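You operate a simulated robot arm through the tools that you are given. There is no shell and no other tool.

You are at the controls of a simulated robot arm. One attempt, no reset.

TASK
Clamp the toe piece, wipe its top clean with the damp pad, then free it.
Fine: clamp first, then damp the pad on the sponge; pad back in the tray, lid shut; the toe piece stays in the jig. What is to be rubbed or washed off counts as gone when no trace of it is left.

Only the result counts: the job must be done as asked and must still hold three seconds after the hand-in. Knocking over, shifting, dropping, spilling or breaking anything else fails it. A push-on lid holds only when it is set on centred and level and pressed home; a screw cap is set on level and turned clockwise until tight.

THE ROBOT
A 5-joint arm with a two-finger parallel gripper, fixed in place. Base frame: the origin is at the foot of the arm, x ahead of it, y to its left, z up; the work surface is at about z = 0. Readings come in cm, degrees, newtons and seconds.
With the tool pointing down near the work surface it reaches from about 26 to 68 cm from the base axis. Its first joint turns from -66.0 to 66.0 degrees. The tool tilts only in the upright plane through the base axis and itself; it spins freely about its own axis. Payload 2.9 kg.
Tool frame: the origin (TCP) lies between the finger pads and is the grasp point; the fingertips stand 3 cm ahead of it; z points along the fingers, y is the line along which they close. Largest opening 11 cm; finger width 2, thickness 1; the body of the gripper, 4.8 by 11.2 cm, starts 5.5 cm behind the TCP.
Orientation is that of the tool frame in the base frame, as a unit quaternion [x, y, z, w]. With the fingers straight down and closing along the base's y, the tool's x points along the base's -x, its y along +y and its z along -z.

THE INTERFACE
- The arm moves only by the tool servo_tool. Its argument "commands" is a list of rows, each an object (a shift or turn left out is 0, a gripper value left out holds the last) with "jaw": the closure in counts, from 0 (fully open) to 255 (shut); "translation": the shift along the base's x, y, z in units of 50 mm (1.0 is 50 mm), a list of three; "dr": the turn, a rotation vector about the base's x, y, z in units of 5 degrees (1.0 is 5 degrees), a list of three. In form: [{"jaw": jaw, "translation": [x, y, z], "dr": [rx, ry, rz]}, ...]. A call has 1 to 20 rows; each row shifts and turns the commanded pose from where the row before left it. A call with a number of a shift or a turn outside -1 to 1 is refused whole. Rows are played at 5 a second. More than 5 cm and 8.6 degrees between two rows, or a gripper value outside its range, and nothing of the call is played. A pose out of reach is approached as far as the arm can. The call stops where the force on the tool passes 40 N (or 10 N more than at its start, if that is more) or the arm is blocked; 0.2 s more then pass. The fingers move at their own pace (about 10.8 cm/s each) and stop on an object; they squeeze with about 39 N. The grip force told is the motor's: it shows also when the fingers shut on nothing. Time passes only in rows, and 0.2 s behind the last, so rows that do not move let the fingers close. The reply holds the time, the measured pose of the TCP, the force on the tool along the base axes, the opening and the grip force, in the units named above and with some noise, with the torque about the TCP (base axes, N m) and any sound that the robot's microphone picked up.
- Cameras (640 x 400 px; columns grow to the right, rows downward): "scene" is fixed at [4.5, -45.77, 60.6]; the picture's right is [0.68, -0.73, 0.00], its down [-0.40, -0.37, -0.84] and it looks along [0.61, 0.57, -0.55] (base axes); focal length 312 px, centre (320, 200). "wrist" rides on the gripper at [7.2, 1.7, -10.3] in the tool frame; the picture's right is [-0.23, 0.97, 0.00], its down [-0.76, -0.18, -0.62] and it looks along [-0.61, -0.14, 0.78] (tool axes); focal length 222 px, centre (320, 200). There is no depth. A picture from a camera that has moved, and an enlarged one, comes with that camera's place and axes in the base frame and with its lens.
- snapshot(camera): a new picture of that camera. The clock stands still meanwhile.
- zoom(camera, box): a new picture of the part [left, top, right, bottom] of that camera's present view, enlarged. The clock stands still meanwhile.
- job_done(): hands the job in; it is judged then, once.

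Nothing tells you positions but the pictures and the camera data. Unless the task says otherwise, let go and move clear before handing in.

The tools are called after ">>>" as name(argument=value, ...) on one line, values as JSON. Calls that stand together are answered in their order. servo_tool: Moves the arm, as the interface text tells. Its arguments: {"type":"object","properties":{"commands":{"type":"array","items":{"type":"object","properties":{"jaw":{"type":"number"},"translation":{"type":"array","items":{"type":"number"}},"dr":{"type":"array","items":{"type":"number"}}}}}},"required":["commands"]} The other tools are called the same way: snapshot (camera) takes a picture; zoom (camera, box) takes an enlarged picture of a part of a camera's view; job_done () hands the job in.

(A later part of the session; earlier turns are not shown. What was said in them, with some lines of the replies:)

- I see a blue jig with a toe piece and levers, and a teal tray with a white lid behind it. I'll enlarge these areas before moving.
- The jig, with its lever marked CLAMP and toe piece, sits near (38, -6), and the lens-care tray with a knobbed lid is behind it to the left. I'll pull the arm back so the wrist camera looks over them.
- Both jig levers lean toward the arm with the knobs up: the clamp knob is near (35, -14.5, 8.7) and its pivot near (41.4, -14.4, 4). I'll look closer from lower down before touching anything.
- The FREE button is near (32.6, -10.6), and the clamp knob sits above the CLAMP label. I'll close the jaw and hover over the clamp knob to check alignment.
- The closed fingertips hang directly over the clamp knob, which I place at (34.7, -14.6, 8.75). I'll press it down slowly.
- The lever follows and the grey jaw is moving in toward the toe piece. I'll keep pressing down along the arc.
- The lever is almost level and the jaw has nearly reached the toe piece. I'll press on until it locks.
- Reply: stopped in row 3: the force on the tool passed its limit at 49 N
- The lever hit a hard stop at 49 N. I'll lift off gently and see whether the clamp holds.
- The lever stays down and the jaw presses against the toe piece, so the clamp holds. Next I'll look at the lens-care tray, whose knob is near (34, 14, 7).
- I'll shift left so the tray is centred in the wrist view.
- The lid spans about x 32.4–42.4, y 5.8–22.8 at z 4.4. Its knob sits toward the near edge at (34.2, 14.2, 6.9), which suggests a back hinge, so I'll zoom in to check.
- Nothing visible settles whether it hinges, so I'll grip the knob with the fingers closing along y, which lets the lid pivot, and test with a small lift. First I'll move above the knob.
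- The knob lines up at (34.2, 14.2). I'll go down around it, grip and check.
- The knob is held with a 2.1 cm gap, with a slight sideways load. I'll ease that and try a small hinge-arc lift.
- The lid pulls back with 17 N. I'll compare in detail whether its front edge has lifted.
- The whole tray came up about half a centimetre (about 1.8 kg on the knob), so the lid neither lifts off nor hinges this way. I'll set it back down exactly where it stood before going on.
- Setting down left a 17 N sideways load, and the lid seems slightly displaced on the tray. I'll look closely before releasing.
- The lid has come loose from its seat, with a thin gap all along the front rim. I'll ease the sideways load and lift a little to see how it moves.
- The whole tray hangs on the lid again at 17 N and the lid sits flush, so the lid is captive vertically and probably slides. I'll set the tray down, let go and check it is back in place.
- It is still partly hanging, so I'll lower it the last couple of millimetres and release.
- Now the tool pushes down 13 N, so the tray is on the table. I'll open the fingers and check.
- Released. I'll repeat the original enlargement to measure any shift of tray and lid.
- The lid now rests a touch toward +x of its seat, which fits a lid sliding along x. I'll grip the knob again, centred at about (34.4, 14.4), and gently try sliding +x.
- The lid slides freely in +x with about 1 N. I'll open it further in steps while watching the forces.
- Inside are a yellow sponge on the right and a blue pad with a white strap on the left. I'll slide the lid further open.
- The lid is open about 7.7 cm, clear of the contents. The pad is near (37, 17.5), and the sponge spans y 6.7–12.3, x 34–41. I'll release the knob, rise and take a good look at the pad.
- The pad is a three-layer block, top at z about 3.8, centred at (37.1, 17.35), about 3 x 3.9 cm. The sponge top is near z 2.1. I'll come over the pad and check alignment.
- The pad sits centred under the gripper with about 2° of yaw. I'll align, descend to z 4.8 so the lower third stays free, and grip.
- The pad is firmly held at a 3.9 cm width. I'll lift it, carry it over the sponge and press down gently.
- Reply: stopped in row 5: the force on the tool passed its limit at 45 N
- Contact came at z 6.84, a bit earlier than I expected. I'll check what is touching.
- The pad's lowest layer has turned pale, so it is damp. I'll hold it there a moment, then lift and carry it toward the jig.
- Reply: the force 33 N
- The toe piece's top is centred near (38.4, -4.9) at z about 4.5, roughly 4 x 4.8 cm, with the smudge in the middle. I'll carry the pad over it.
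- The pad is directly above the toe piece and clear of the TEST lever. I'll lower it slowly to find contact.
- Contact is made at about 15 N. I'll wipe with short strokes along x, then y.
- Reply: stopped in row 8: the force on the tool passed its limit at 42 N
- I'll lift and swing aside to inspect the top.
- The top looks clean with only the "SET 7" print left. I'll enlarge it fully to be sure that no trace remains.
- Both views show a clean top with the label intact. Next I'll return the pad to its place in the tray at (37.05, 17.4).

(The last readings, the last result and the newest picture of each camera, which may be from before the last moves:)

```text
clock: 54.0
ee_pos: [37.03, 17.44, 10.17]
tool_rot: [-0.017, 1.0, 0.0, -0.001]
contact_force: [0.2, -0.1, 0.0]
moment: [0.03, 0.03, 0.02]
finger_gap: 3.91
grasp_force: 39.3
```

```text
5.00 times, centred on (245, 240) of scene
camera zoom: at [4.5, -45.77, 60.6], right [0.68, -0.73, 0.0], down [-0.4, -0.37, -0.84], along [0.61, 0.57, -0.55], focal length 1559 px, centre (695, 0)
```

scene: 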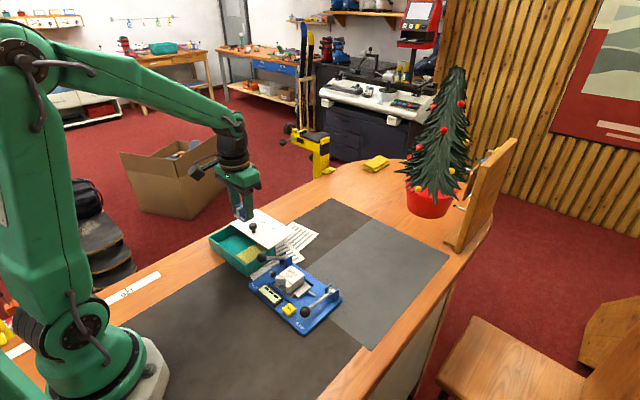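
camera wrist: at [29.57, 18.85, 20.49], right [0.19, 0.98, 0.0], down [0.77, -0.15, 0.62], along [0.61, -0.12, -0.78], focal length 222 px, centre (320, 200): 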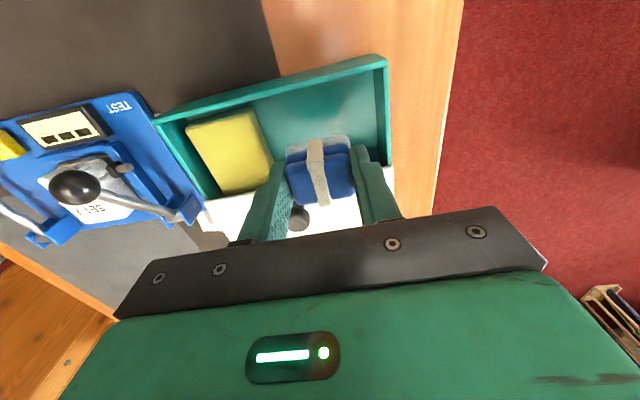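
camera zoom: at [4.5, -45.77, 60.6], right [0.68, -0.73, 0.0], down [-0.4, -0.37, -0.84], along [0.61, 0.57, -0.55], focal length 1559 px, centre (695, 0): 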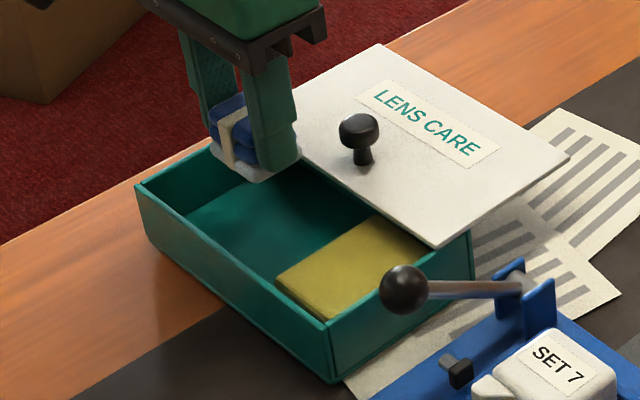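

>>> servo_tool(commands=[{"translation": [0, 0, -0.4]}, {"translation": [0, 0, -0.4]}, {"translation": [0, 0, -0.2]}, {"translation": [0, 0, -0.04]}, {}])

>>> servo_tool(commands=[{"translation": [0, 0, -0.02]}, {}])

```text
clock: 55.2
ee_pos: [36.96, 17.36, 4.8]
tool_rot: [-0.015, 1.0, 0.001, -0.001]
contact_force: [-0.5, -0.1, -1.4]
moment: [0.02, -0.03, 0.03]
finger_gap: 3.91
grasp_force: 39.0
```

```text
clock: 55.9
ee_pos: [36.92, 17.35, 4.86]
tool_rot: [-0.016, 1.0, -0.001, -0.001]
contact_force: [-0.2, 0.6, -0.3]
moment: [0.0, 0.02, 0.0]
finger_gap: 3.86
grasp_force: 39.3
```

The pad is at its original grasp height, so I'll open and rise clear.

>>> servo_tool(commands=[{"translation": [0, 0, -0.01]}, {}, {"jaw": 118}, {}, {}, {"translation": [0, 0, 0.4]}, {"translation": [0, 0, 0.6]}, {"translation": [0, 0, 0.6]}, {"translation": [-0.8, 0, 0.2]}, {"translation": [-0.8, 0, 0], "dr": [0, 0, -0.4]}, {}])

>>> zoom(camera="scene", box=[195, 200, 325, 290])

>>> snapshot(camera="wrist")

```text
clock: 58.2
ee_pos: [28.99, 17.27, 13.82]
tool_rot: [0.0, 1.0, -0.001, 0.0]
contact_force: [0.3, 0.1, 0.0]
moment: [-0.01, 0.01, 0.01]
finger_gap: 5.91
grasp_force: 0.1
```

```text
4.44 times, centred on (260, 245) of scene
camera zoom: at [4.5, -45.77, 60.6], right [0.68, -0.73, 0.0], down [-0.4, -0.37, -0.84], along [0.61, 0.57, -0.55], focal length 1386 px, centre (587, 0)
```

zoom: 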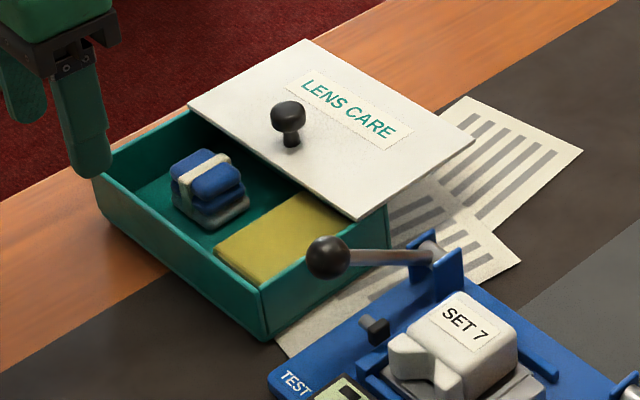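

```text
taken
camera wrist: at [21.63, 19.06, 24.19], right [0.23, 0.97, 0.0], down [0.76, -0.18, 0.62], along [0.61, -0.14, -0.78], focal length 222 px, centre (320, 200)
```

wrist: 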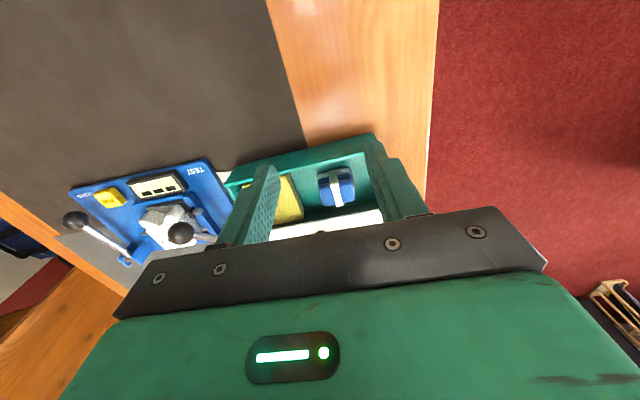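

The pad sits back in its spot. I'll go to the lid knob, now near (41.9, 14.4), and grip it.

>>> servo_tool(commands=[{"jaw": 140, "translation": [0.6, -0.1, 0]}, {"translation": [0.6, -0.1, 0]}, {"translation": [0.6, -0.15, 0]}, {"translation": [0.6, -0.15, 0]}, {"translation": [0.18, -0.06, 0]}, {}])

>>> zoom(camera="wrist", box=[240, 80, 420, 210])

>>> zoom(camera="scene", box=[195, 190, 325, 280])

```text
clock: 59.6
ee_pos: [41.93, 14.44, 13.81]
tool_rot: [0.001, 1.0, 0.001, -0.001]
contact_force: [-0.1, -0.4, 0.9]
moment: [0.01, 0.0, 0.0]
finger_gap: 4.93
grasp_force: 0.0
```

```text
3.08 times, centred on (330, 145) of wrist
camera zoom: at [34.56, 16.24, 24.15], right [0.23, 0.97, 0.0], down [0.76, -0.18, 0.62], along [0.61, -0.14, -0.78], focal length 684 px, centre (289, 369)
```

zoom: 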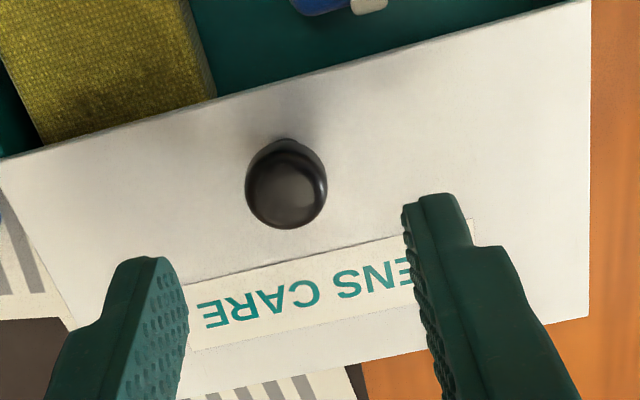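

```text
4.44 times, centred on (260, 235) of scene
camera zoom: at [4.5, -45.77, 60.6], right [0.68, -0.73, 0.0], down [-0.4, -0.37, -0.84], along [0.61, 0.57, -0.55], focal length 1386 px, centre (587, 44)
```

zoom: 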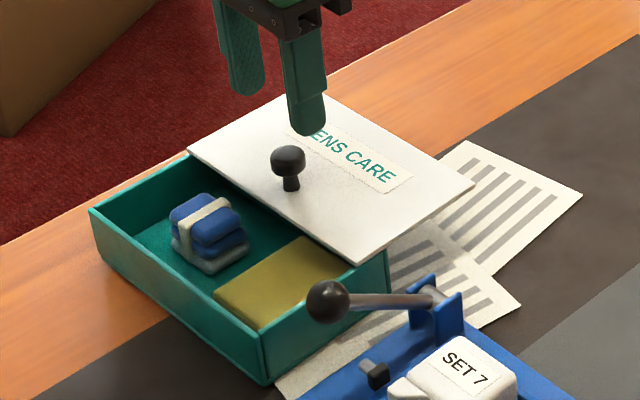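

>>> servo_tool(commands=[{"translation": [0.02, 0.02, -0.4]}, {"translation": [0, 0, -0.4]}, {"translation": [0, 0, -0.26]}, {"translation": [0, 0, -0.1]}, {}, {"jaw": 255}, {}, {}, {}])

```text
clock: 61.6
ee_pos: [41.86, 14.62, 7.99]
tool_rot: [0.0, 1.0, 0.0, -0.001]
contact_force: [0.5, -12.0, 0.2]
moment: [-0.17, 0.26, 0.0]
finger_gap: 2.09
grasp_force: 38.6
```

The knob is gripped. I'll ease the side load and slide the lid back toward −x.

>>> servo_tool(commands=[{"translation": [0, -0.025, 0]}, {"translation": [-0.1, -0.004, 0]}, {"translation": [-0.1, -0.004, 0]}, {"translation": [-0.1, -0.004, 0]}, {"translation": [-0.1, -0.004, 0]}, {"translation": [-0.1, -0.004, 0]}, {"translation": [-0.1, -0.004, 0]}, {"translation": [-0.1, -0.004, 0]}, {"translation": [-0.1, -0.004, 0]}, {"translation": [-0.1, -0.004, 0]}, {"translation": [-0.1, -0.004, 0]}, {"translation": [-0.1, -0.004, 0]}, {"translation": [-0.1, -0.004, 0]}, {}])

>>> zoom(camera="scene", box=[195, 200, 325, 290])

>>> snapshot(camera="wrist")

```text
clock: 64.7
ee_pos: [36.02, 14.27, 7.96]
tool_rot: [0.0, 1.0, 0.001, 0.0]
contact_force: [0.3, 4.7, 1.1]
moment: [0.04, -0.06, -0.06]
finger_gap: 2.1
grasp_force: 39.3
```

```text
4.44 times, centred on (260, 245) of scene
camera zoom: at [4.5, -45.77, 60.6], right [0.68, -0.73, 0.0], down [-0.4, -0.37, -0.84], along [0.61, 0.57, -0.55], focal length 1386 px, centre (587, 0)
```

zoom: 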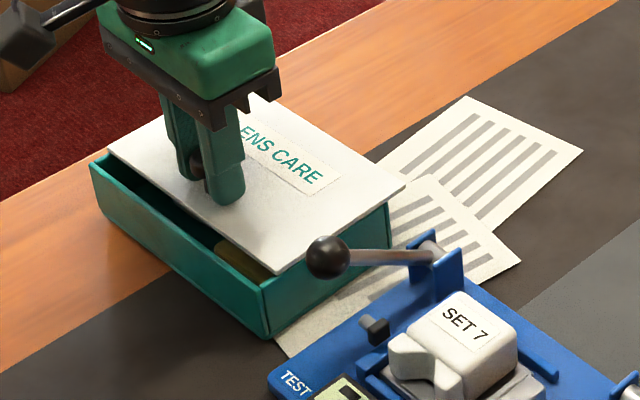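

```text
taken
camera wrist: at [28.68, 16.03, 18.31], right [0.23, 0.97, 0.0], down [0.76, -0.18, 0.62], along [0.61, -0.14, -0.78], focal length 222 px, centre (320, 200)
```

wrist: 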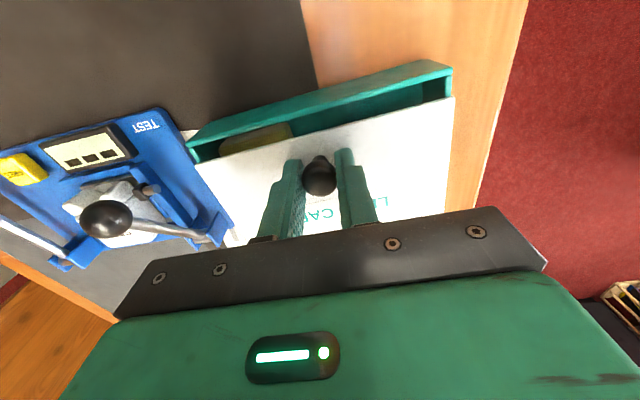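

Sliding smoothly, with about 1.7 cm to go. I'll continue in small steps and watch for the stop.

>>> servo_tool(commands=[{"translation": [-0.06, 0, 0]}, {"translation": [-0.06, 0, 0]}, {"translation": [-0.06, 0, 0]}, {"translation": [-0.04, 0, 0]}, {}])

>>> servo_tool(commands=[{"translation": [-0.03, 0, 0]}, {"translation": [-0.03, 0, 0]}, {}])

>>> zoom(camera="scene", box=[205, 225, 265, 280])

>>> zoom(camera="wrist", box=[190, 80, 470, 240])

```text
clock: 65.8
ee_pos: [34.82, 14.2, 8.13]
tool_rot: [0.002, 1.0, -0.001, -0.001]
contact_force: [1.4, -4.5, 0.3]
moment: [-0.04, -0.33, -0.03]
finger_gap: 2.1
grasp_force: 39.4
```

```text
clock: 66.7
ee_pos: [34.52, 14.21, 7.98]
tool_rot: [0.001, 1.0, -0.001, -0.001]
contact_force: [0.9, -12.0, 0.7]
moment: [-0.17, 0.09, -0.06]
finger_gap: 2.13
grasp_force: 38.7
```

```text
7.27 times, centred on (235, 252) of scene
camera zoom: at [4.5, -45.77, 60.6], right [0.68, -0.73, 0.0], down [-0.4, -0.37, -0.84], along [0.61, 0.57, -0.55], focal length 2268 px, centre (938, -182)
```

zoom: 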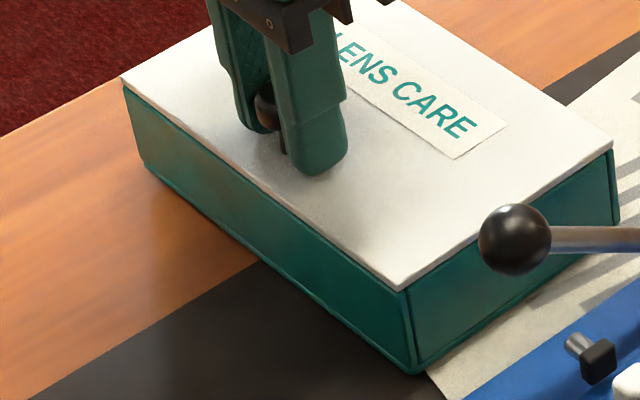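

```text
2.29 times, centred on (330, 160) of wrist
camera zoom: at [27.26, 15.99, 18.32], right [0.23, 0.97, 0.0], down [0.76, -0.18, 0.62], along [0.6, -0.14, -0.78], focal length 508 px, centre (297, 291)
```

zoom: 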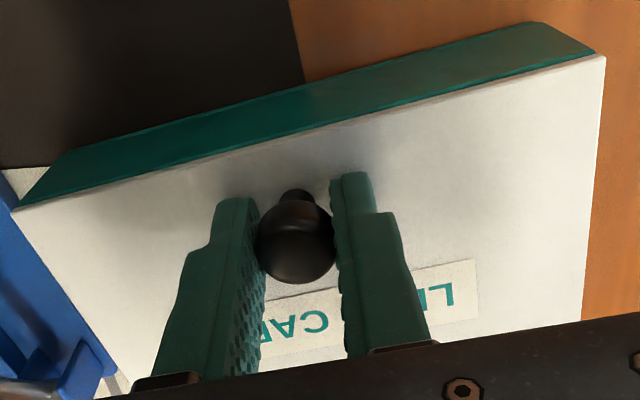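

The lid looks flush and nearly home. I'll relieve the side load and nudge a little further −x to seat it and take back the tray's small +x displacement.

>>> servo_tool(commands=[{"translation": [0, -0.02, 0]}, {"translation": [-0.02, 0, 0]}, {"translation": [-0.02, 0, 0]}, {}])

>>> zoom(camera="scene", box=[205, 225, 265, 280])

>>> zoom(camera="wrist", box=[190, 80, 470, 240])

```text
clock: 67.7
ee_pos: [34.35, 14.16, 8.01]
tool_rot: [0.0, 1.0, 0.0, 0.0]
contact_force: [4.1, 3.6, -0.1]
moment: [0.1, -0.12, 0.13]
finger_gap: 2.12
grasp_force: 39.0
```

```text
7.27 times, centred on (235, 252) of scene
camera zoom: at [4.5, -45.77, 60.6], right [0.68, -0.73, 0.0], down [-0.4, -0.37, -0.84], along [0.61, 0.57, -0.55], focal length 2268 px, centre (938, -182)
```

zoom: 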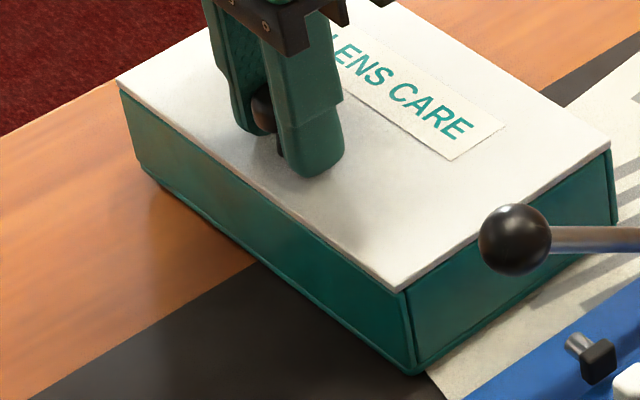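

```text
2.29 times, centred on (330, 160) of wrist
camera zoom: at [27.09, 15.97, 18.31], right [0.23, 0.97, 0.0], down [0.76, -0.18, 0.62], along [0.61, -0.14, -0.78], focal length 508 px, centre (297, 291)
```

zoom: 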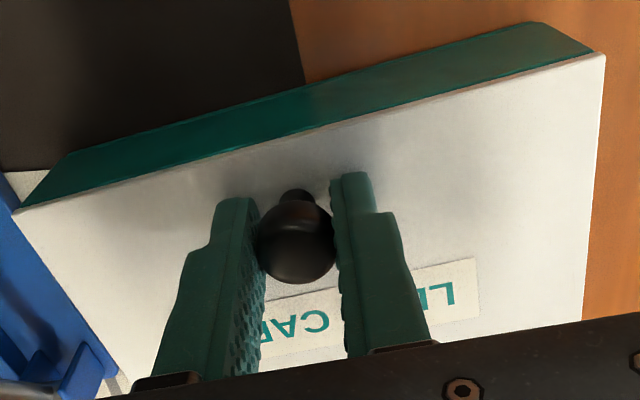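

The lid is shut against its stop with about 4 N, and the tray sits within a few millimetres of where it stood. I'll release the knob, rise and inspect.

>>> servo_tool(commands=[{"jaw": 140}, {}, {}, {"translation": [0, 0, 0.5]}, {"translation": [0, 0, 0.8]}, {"translation": [-0.2, -0.6, 0.6]}, {"translation": [-0.4, -0.8, 0.4]}, {"translation": [-0.4, -0.8, 0]}, {}])

>>> zoom(camera="scene", box=[200, 210, 310, 290])

>>> snapshot(camera="wrist")

```text
clock: 69.7
ee_pos: [29.38, 3.21, 19.51]
tool_rot: [0.0, 1.0, 0.0, -0.002]
contact_force: [-0.2, 0.1, 0.8]
moment: [-0.01, 0.0, -0.01]
finger_gap: 4.94
grasp_force: 0.1
```

```text
5.00 times, centred on (255, 250) of scene
camera zoom: at [4.5, -45.77, 60.6], right [0.68, -0.73, 0.0], down [-0.4, -0.37, -0.84], along [0.61, 0.57, -0.55], focal length 1559 px, centre (645, -50)
```

zoom: 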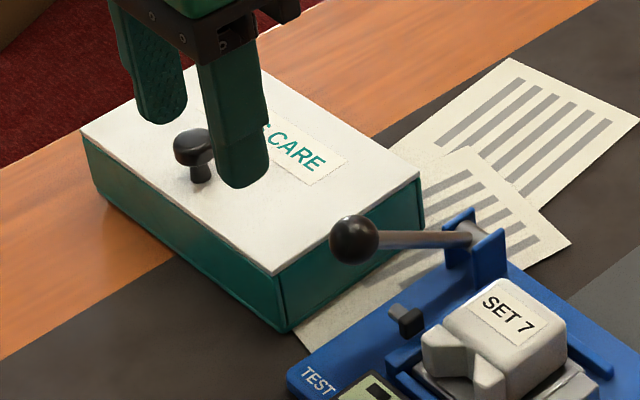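

```text
taken
camera wrist: at [22.07, 4.95, 29.84], right [0.23, 0.97, 0.0], down [0.76, -0.18, 0.62], along [0.61, -0.14, -0.78], focal length 222 px, centre (320, 200)
```

wrist: 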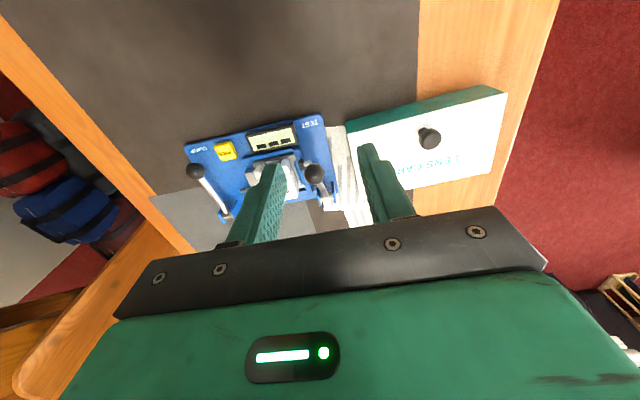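

The lid is shut. Next I'll turn the gripper 90° to keep its body clear if the clamp lever springs up, and move with closed fingers above the FREE button near (32.3, -10.3).

>>> servo_tool(commands=[{"jaw": 255, "translation": [0.032, -0.15, -0.03], "dr": [0, 0, 1]}, {"translation": [0.032, -0.15, -0.03], "dr": [0, 0, 1]}, {"translation": [0.032, -0.15, -0.03], "dr": [0, 0, 1]}, {"translation": [0.032, -0.15, -0.03], "dr": [0, 0, 1]}, {"translation": [0.032, -0.15, -0.03], "dr": [0, 0, 1]}, {"translation": [0.032, -0.15, -0.03], "dr": [0, 0, 1]}, {"translation": [0.032, -0.15, -0.03], "dr": [0, 0, 1]}, {"translation": [0.032, -0.15, -0.03], "dr": [0, 0, 1]}, {"translation": [0.032, -0.15, -0.03], "dr": [0, 0, 1]}, {"translation": [0.032, -0.15, -0.03], "dr": [0, 0, 1]}, {"translation": [0.032, -0.15, -0.03], "dr": [0, 0, 1]}, {"translation": [0.032, -0.15, -0.03], "dr": [0, 0, 1]}, {"translation": [0.032, -0.15, -0.03], "dr": [0, 0, 1]}, {"translation": [0.032, -0.15, -0.03], "dr": [0, 0, 1]}, {"translation": [0.032, -0.15, -0.03], "dr": [0, 0, 1]}, {"translation": [0.032, -0.15, -0.03], "dr": [0, 0, 1]}, {"translation": [0.032, -0.15, -0.03], "dr": [0, 0, 1]}, {"translation": [0.032, -0.15, -0.03], "dr": [0, 0, 1]}, {}])

>>> snapshot(camera="wrist")

>>> zoom(camera="scene", box=[220, 210, 380, 340])

```text
clock: 73.7
ee_pos: [32.35, -10.41, 16.74]
tool_rot: [0.707, -0.707, 0.0, 0.0]
contact_force: [-0.9, -0.1, 0.0]
moment: [-0.03, 0.0, 0.0]
finger_gap: 0.0
grasp_force: 37.9
```

```text
taken
camera wrist: at [30.48, -17.5, 27.1], right [-0.97, 0.23, 0.0], down [0.18, 0.76, 0.62], along [0.14, 0.61, -0.78], focal length 222 px, centre (320, 200)
```

wrist: 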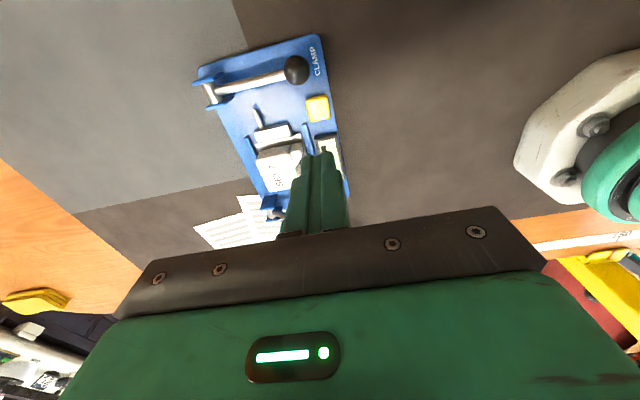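

```text
3.08 times, centred on (300, 275) of scene
camera zoom: at [4.5, -45.77, 60.6], right [0.68, -0.73, 0.0], down [-0.4, -0.37, -0.84], along [0.61, 0.57, -0.55], focal length 959 px, centre (382, -31)
```

zoom: 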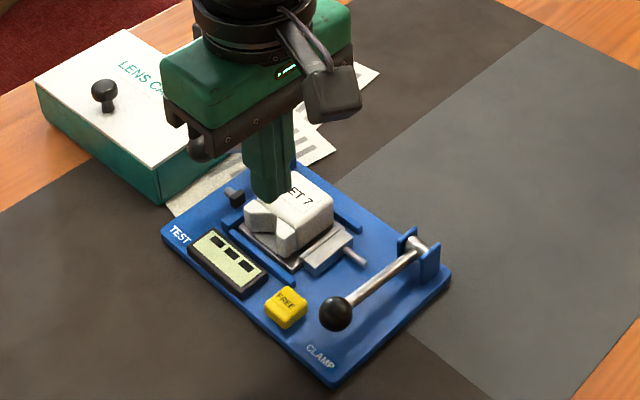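

The button lies right below at (32.3, -10.6). I'll come down to just above it.

>>> servo_tool(commands=[{"translation": [0, -0.04, -0.5]}, {"translation": [0, 0, -0.5]}, {"translation": [0, 0, -0.5]}, {"translation": [0, 0, -0.4]}, {}])

>>> zoom(camera="wrist", box=[220, 60, 420, 200])

>>> zoom(camera="scene", box=[240, 240, 340, 330])

```text
clock: 74.8
ee_pos: [32.22, -10.7, 7.32]
tool_rot: [-0.706, 0.708, 0.0, 0.0]
contact_force: [0.0, -0.6, 0.0]
moment: [-0.01, 0.01, 0.02]
finger_gap: 0.01
grasp_force: 37.4
```

```text
2.86 times, centred on (320, 130) of wrist
camera zoom: at [30.48, -17.78, 17.62], right [-0.97, 0.23, 0.0], down [0.18, 0.76, 0.62], along [0.14, 0.61, -0.78], focal length 635 px, centre (320, 400)
```

zoom: 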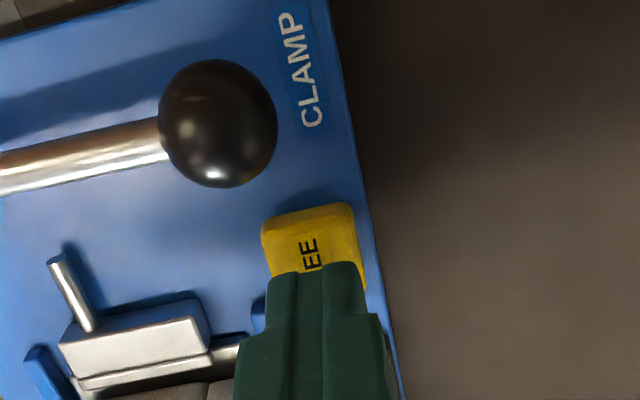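

```text
4.44 times, centred on (290, 285) of scene
camera zoom: at [4.5, -45.77, 60.6], right [0.68, -0.73, 0.0], down [-0.4, -0.37, -0.84], along [0.61, 0.57, -0.55], focal length 1386 px, centre (453, -178)
```

zoom: 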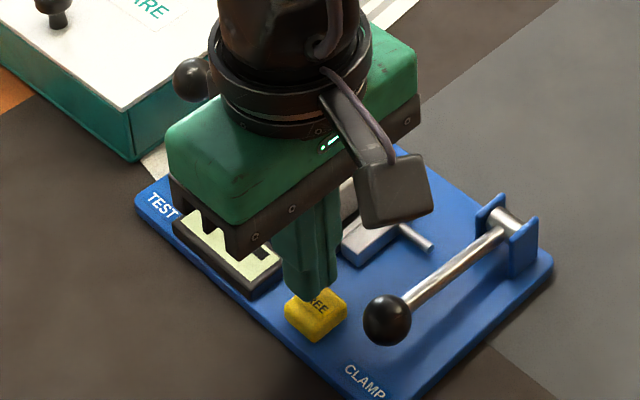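

The fingertips are over the FREE button. I'll press slowly.

>>> servo_tool(commands=[{"translation": [0, 0, -0.1]}, {"translation": [0, 0, -0.1]}, {"translation": [0, 0, -0.05]}, {"translation": [0, 0, -0.05]}, {}])

>>> servo_tool(commands=[{"translation": [0, 0, -0.04]}, {"translation": [0, 0, -0.04]}, {}])

>>> zoom(camera="scene", box=[240, 240, 340, 330])

```text
clock: 76.0
ee_pos: [32.29, -10.48, 5.79]
tool_rot: [-0.707, 0.708, 0.0, 0.0]
contact_force: [0.7, -0.2, 0.6]
moment: [-0.01, 0.0, -0.01]
finger_gap: 0.0
grasp_force: 37.8
```

```text
clock: 76.8
ee_pos: [32.22, -10.56, 5.39]
tool_rot: [-0.707, 0.708, 0.0, 0.0]
contact_force: [1.2, 1.7, 2.4]
moment: [0.05, -0.02, -0.04]
finger_gap: 0.0
grasp_force: 38.0
heard: click
```

```text
4.44 times, centred on (290, 285) of scene
camera zoom: at [4.5, -45.77, 60.6], right [0.68, -0.73, 0.0], down [-0.4, -0.37, -0.84], along [0.61, 0.57, -0.55], focal length 1386 px, centre (453, -178)
```

zoom: 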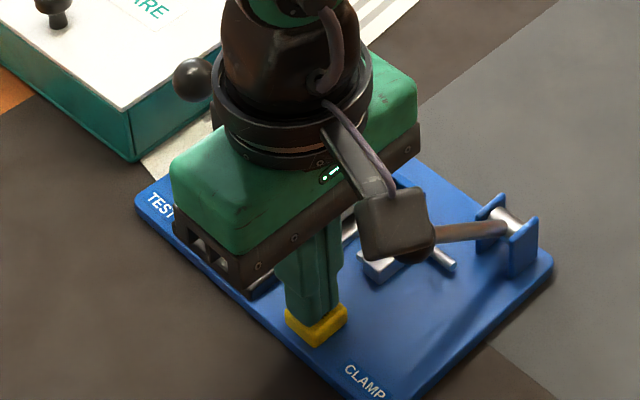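

A click sounded and the clamp lever sprang up, so the piece is free. I'll lift straight up and check everything.

>>> servo_tool(commands=[{"translation": [0, 0, 0.2]}, {"translation": [0, 0, 0.6]}, {"translation": [0, 0, 0.9]}, {"translation": [0, 0, 0.9]}, {"translation": [-0.4, 0.3, 0.5]}, {"translation": [0, 0.8, 0.5]}, {"translation": [0, 0.8, 0.2]}, {"translation": [0, 0.8, 0]}, {}])

>>> snapshot(camera="scene")

>>> zoom(camera="scene", box=[200, 210, 360, 340])

>>> snapshot(camera="wrist")

```text
clock: 78.8
ee_pos: [30.39, 3.07, 24.45]
tool_rot: [-0.706, 0.708, 0.0, 0.0]
contact_force: [-0.2, -0.4, 0.1]
moment: [0.03, -0.01, 0.01]
finger_gap: 0.0
grasp_force: 37.3
```

```text
taken
```

scene: 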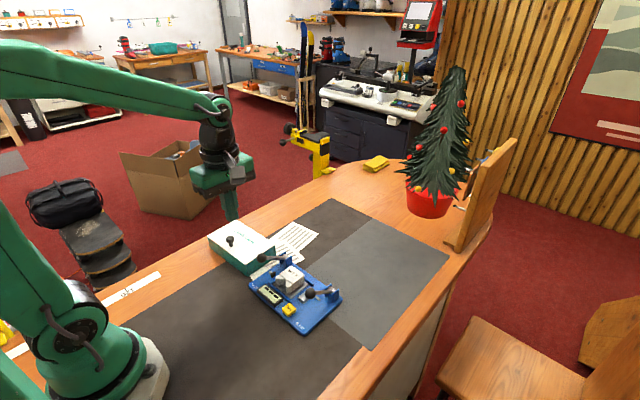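

```text
3.08 times, centred on (280, 275) of scene
camera zoom: at [4.5, -45.77, 60.6], right [0.68, -0.73, 0.0], down [-0.4, -0.37, -0.84], along [0.61, 0.57, -0.55], focal length 959 px, centre (443, -31)
```

zoom: 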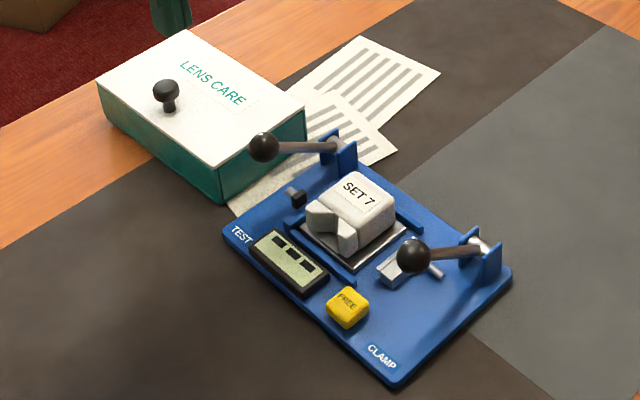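

```text
taken
camera wrist: at [28.57, -4.12, 34.71], right [-0.97, 0.23, 0.0], down [0.18, 0.76, 0.62], along [0.14, 0.61, -0.78], focal length 222 px, centre (320, 200)
```

wrist: 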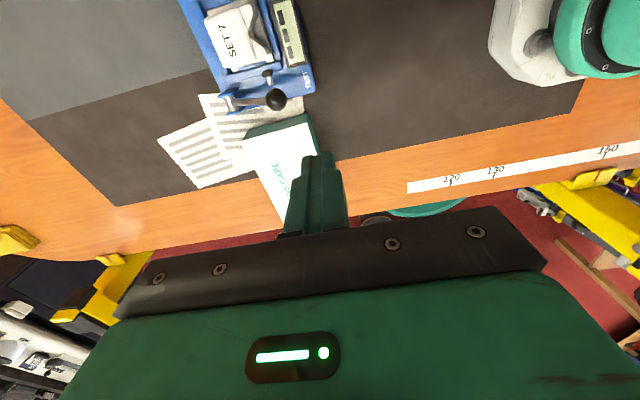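

The toe piece sits in the jig unclamped and the lid is on. I'll check the lid's closure, the toe piece and the jig up close once more.

>>> zoom(camera="scene", box=[205, 220, 285, 285])

>>> zoom(camera="scene", box=[265, 255, 325, 300])

>>> zoom(camera="scene", box=[210, 230, 250, 270])

>>> zoom(camera="wrist", box=[180, 0, 320, 120])

```text
6.15 times, centred on (245, 252) of scene
camera zoom: at [4.5, -45.77, 60.6], right [0.68, -0.73, 0.0], down [-0.4, -0.37, -0.84], along [0.61, 0.57, -0.55], focal length 1919 px, centre (782, -123)
```

zoom: 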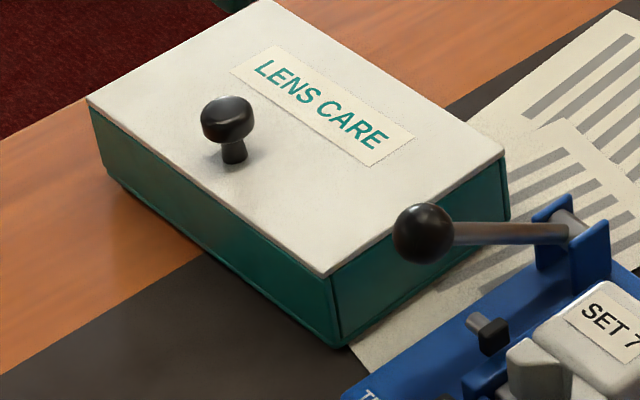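

```text
8.89 times, centred on (295, 278) of scene
camera zoom: at [4.5, -45.77, 60.6], right [0.68, -0.73, 0.0], down [-0.4, -0.37, -0.84], along [0.61, 0.57, -0.55], focal length 2771 px, centre (542, -489)
```

zoom: 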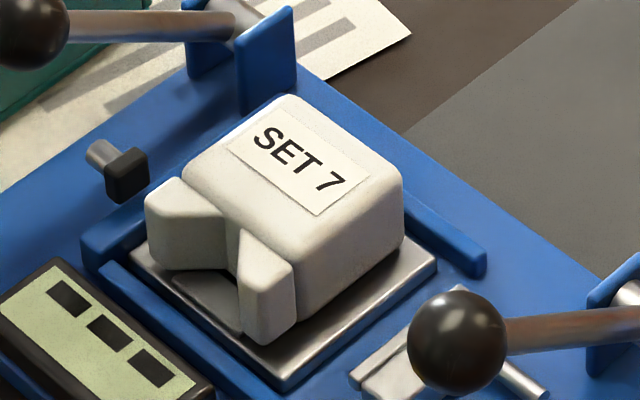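

```text
10.00 times, centred on (230, 250) of scene
camera zoom: at [4.5, -45.77, 60.6], right [0.68, -0.73, 0.0], down [-0.4, -0.37, -0.84], along [0.61, 0.57, -0.55], focal length 3118 px, centre (1220, -300)
```

zoom: 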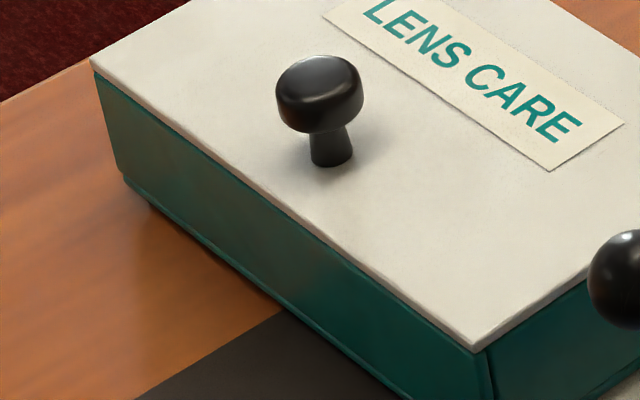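

```text
3.33 times, centred on (250, 60) of wrist
camera zoom: at [28.57, -4.12, 34.71], right [-0.97, 0.23, 0.0], down [0.18, 0.76, 0.62], along [0.14, 0.61, -0.78], focal length 740 px, centre (553, 667)
```

zoom: 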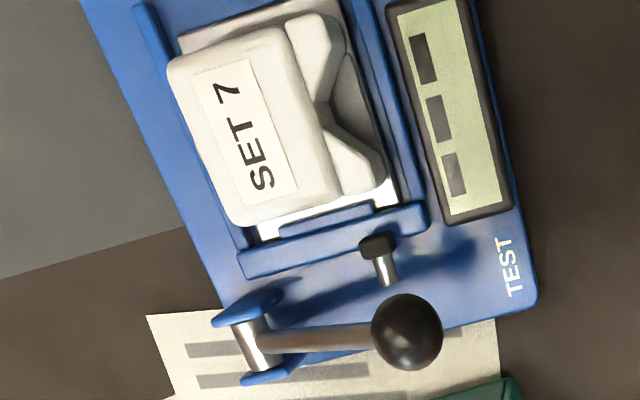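

The smudge is gone, the pad is back in the tray with the lid shut, and the toe piece sits free in the jig. The gripper is clear, so I'm handing in.

>>> job_done()

```text
The job is handed in.
```

I handed the job in. The toe piece is wiped clean, released from the clamp and still in the jig. No result has come back yet.

- **Clamp:** I pressed the CLAMP lever down until it locked, before touching the tray.
- **Pad:** I damped it on the sponge, and its lowest layer turned pale. I wiped the top along both directions, and close-up views from both cameras showed no trace of the smudge. The "SET 7" label is intact.
- **Tray:** The pad is back where it was, and the lid is slid shut against its stop.
- **Release:** I pressed the FREE button, heard a click, and the clamp lever sprang up.

**Tray shift:** I first tried lifting the lid, not knowing that it slides. That raised the whole tray about half a centimetre, twice. It now sits about 0.3 cm off its original place, with one corner off by about 0.6 cm, and turned about 2°. I left it there rather than risk pushing it further.
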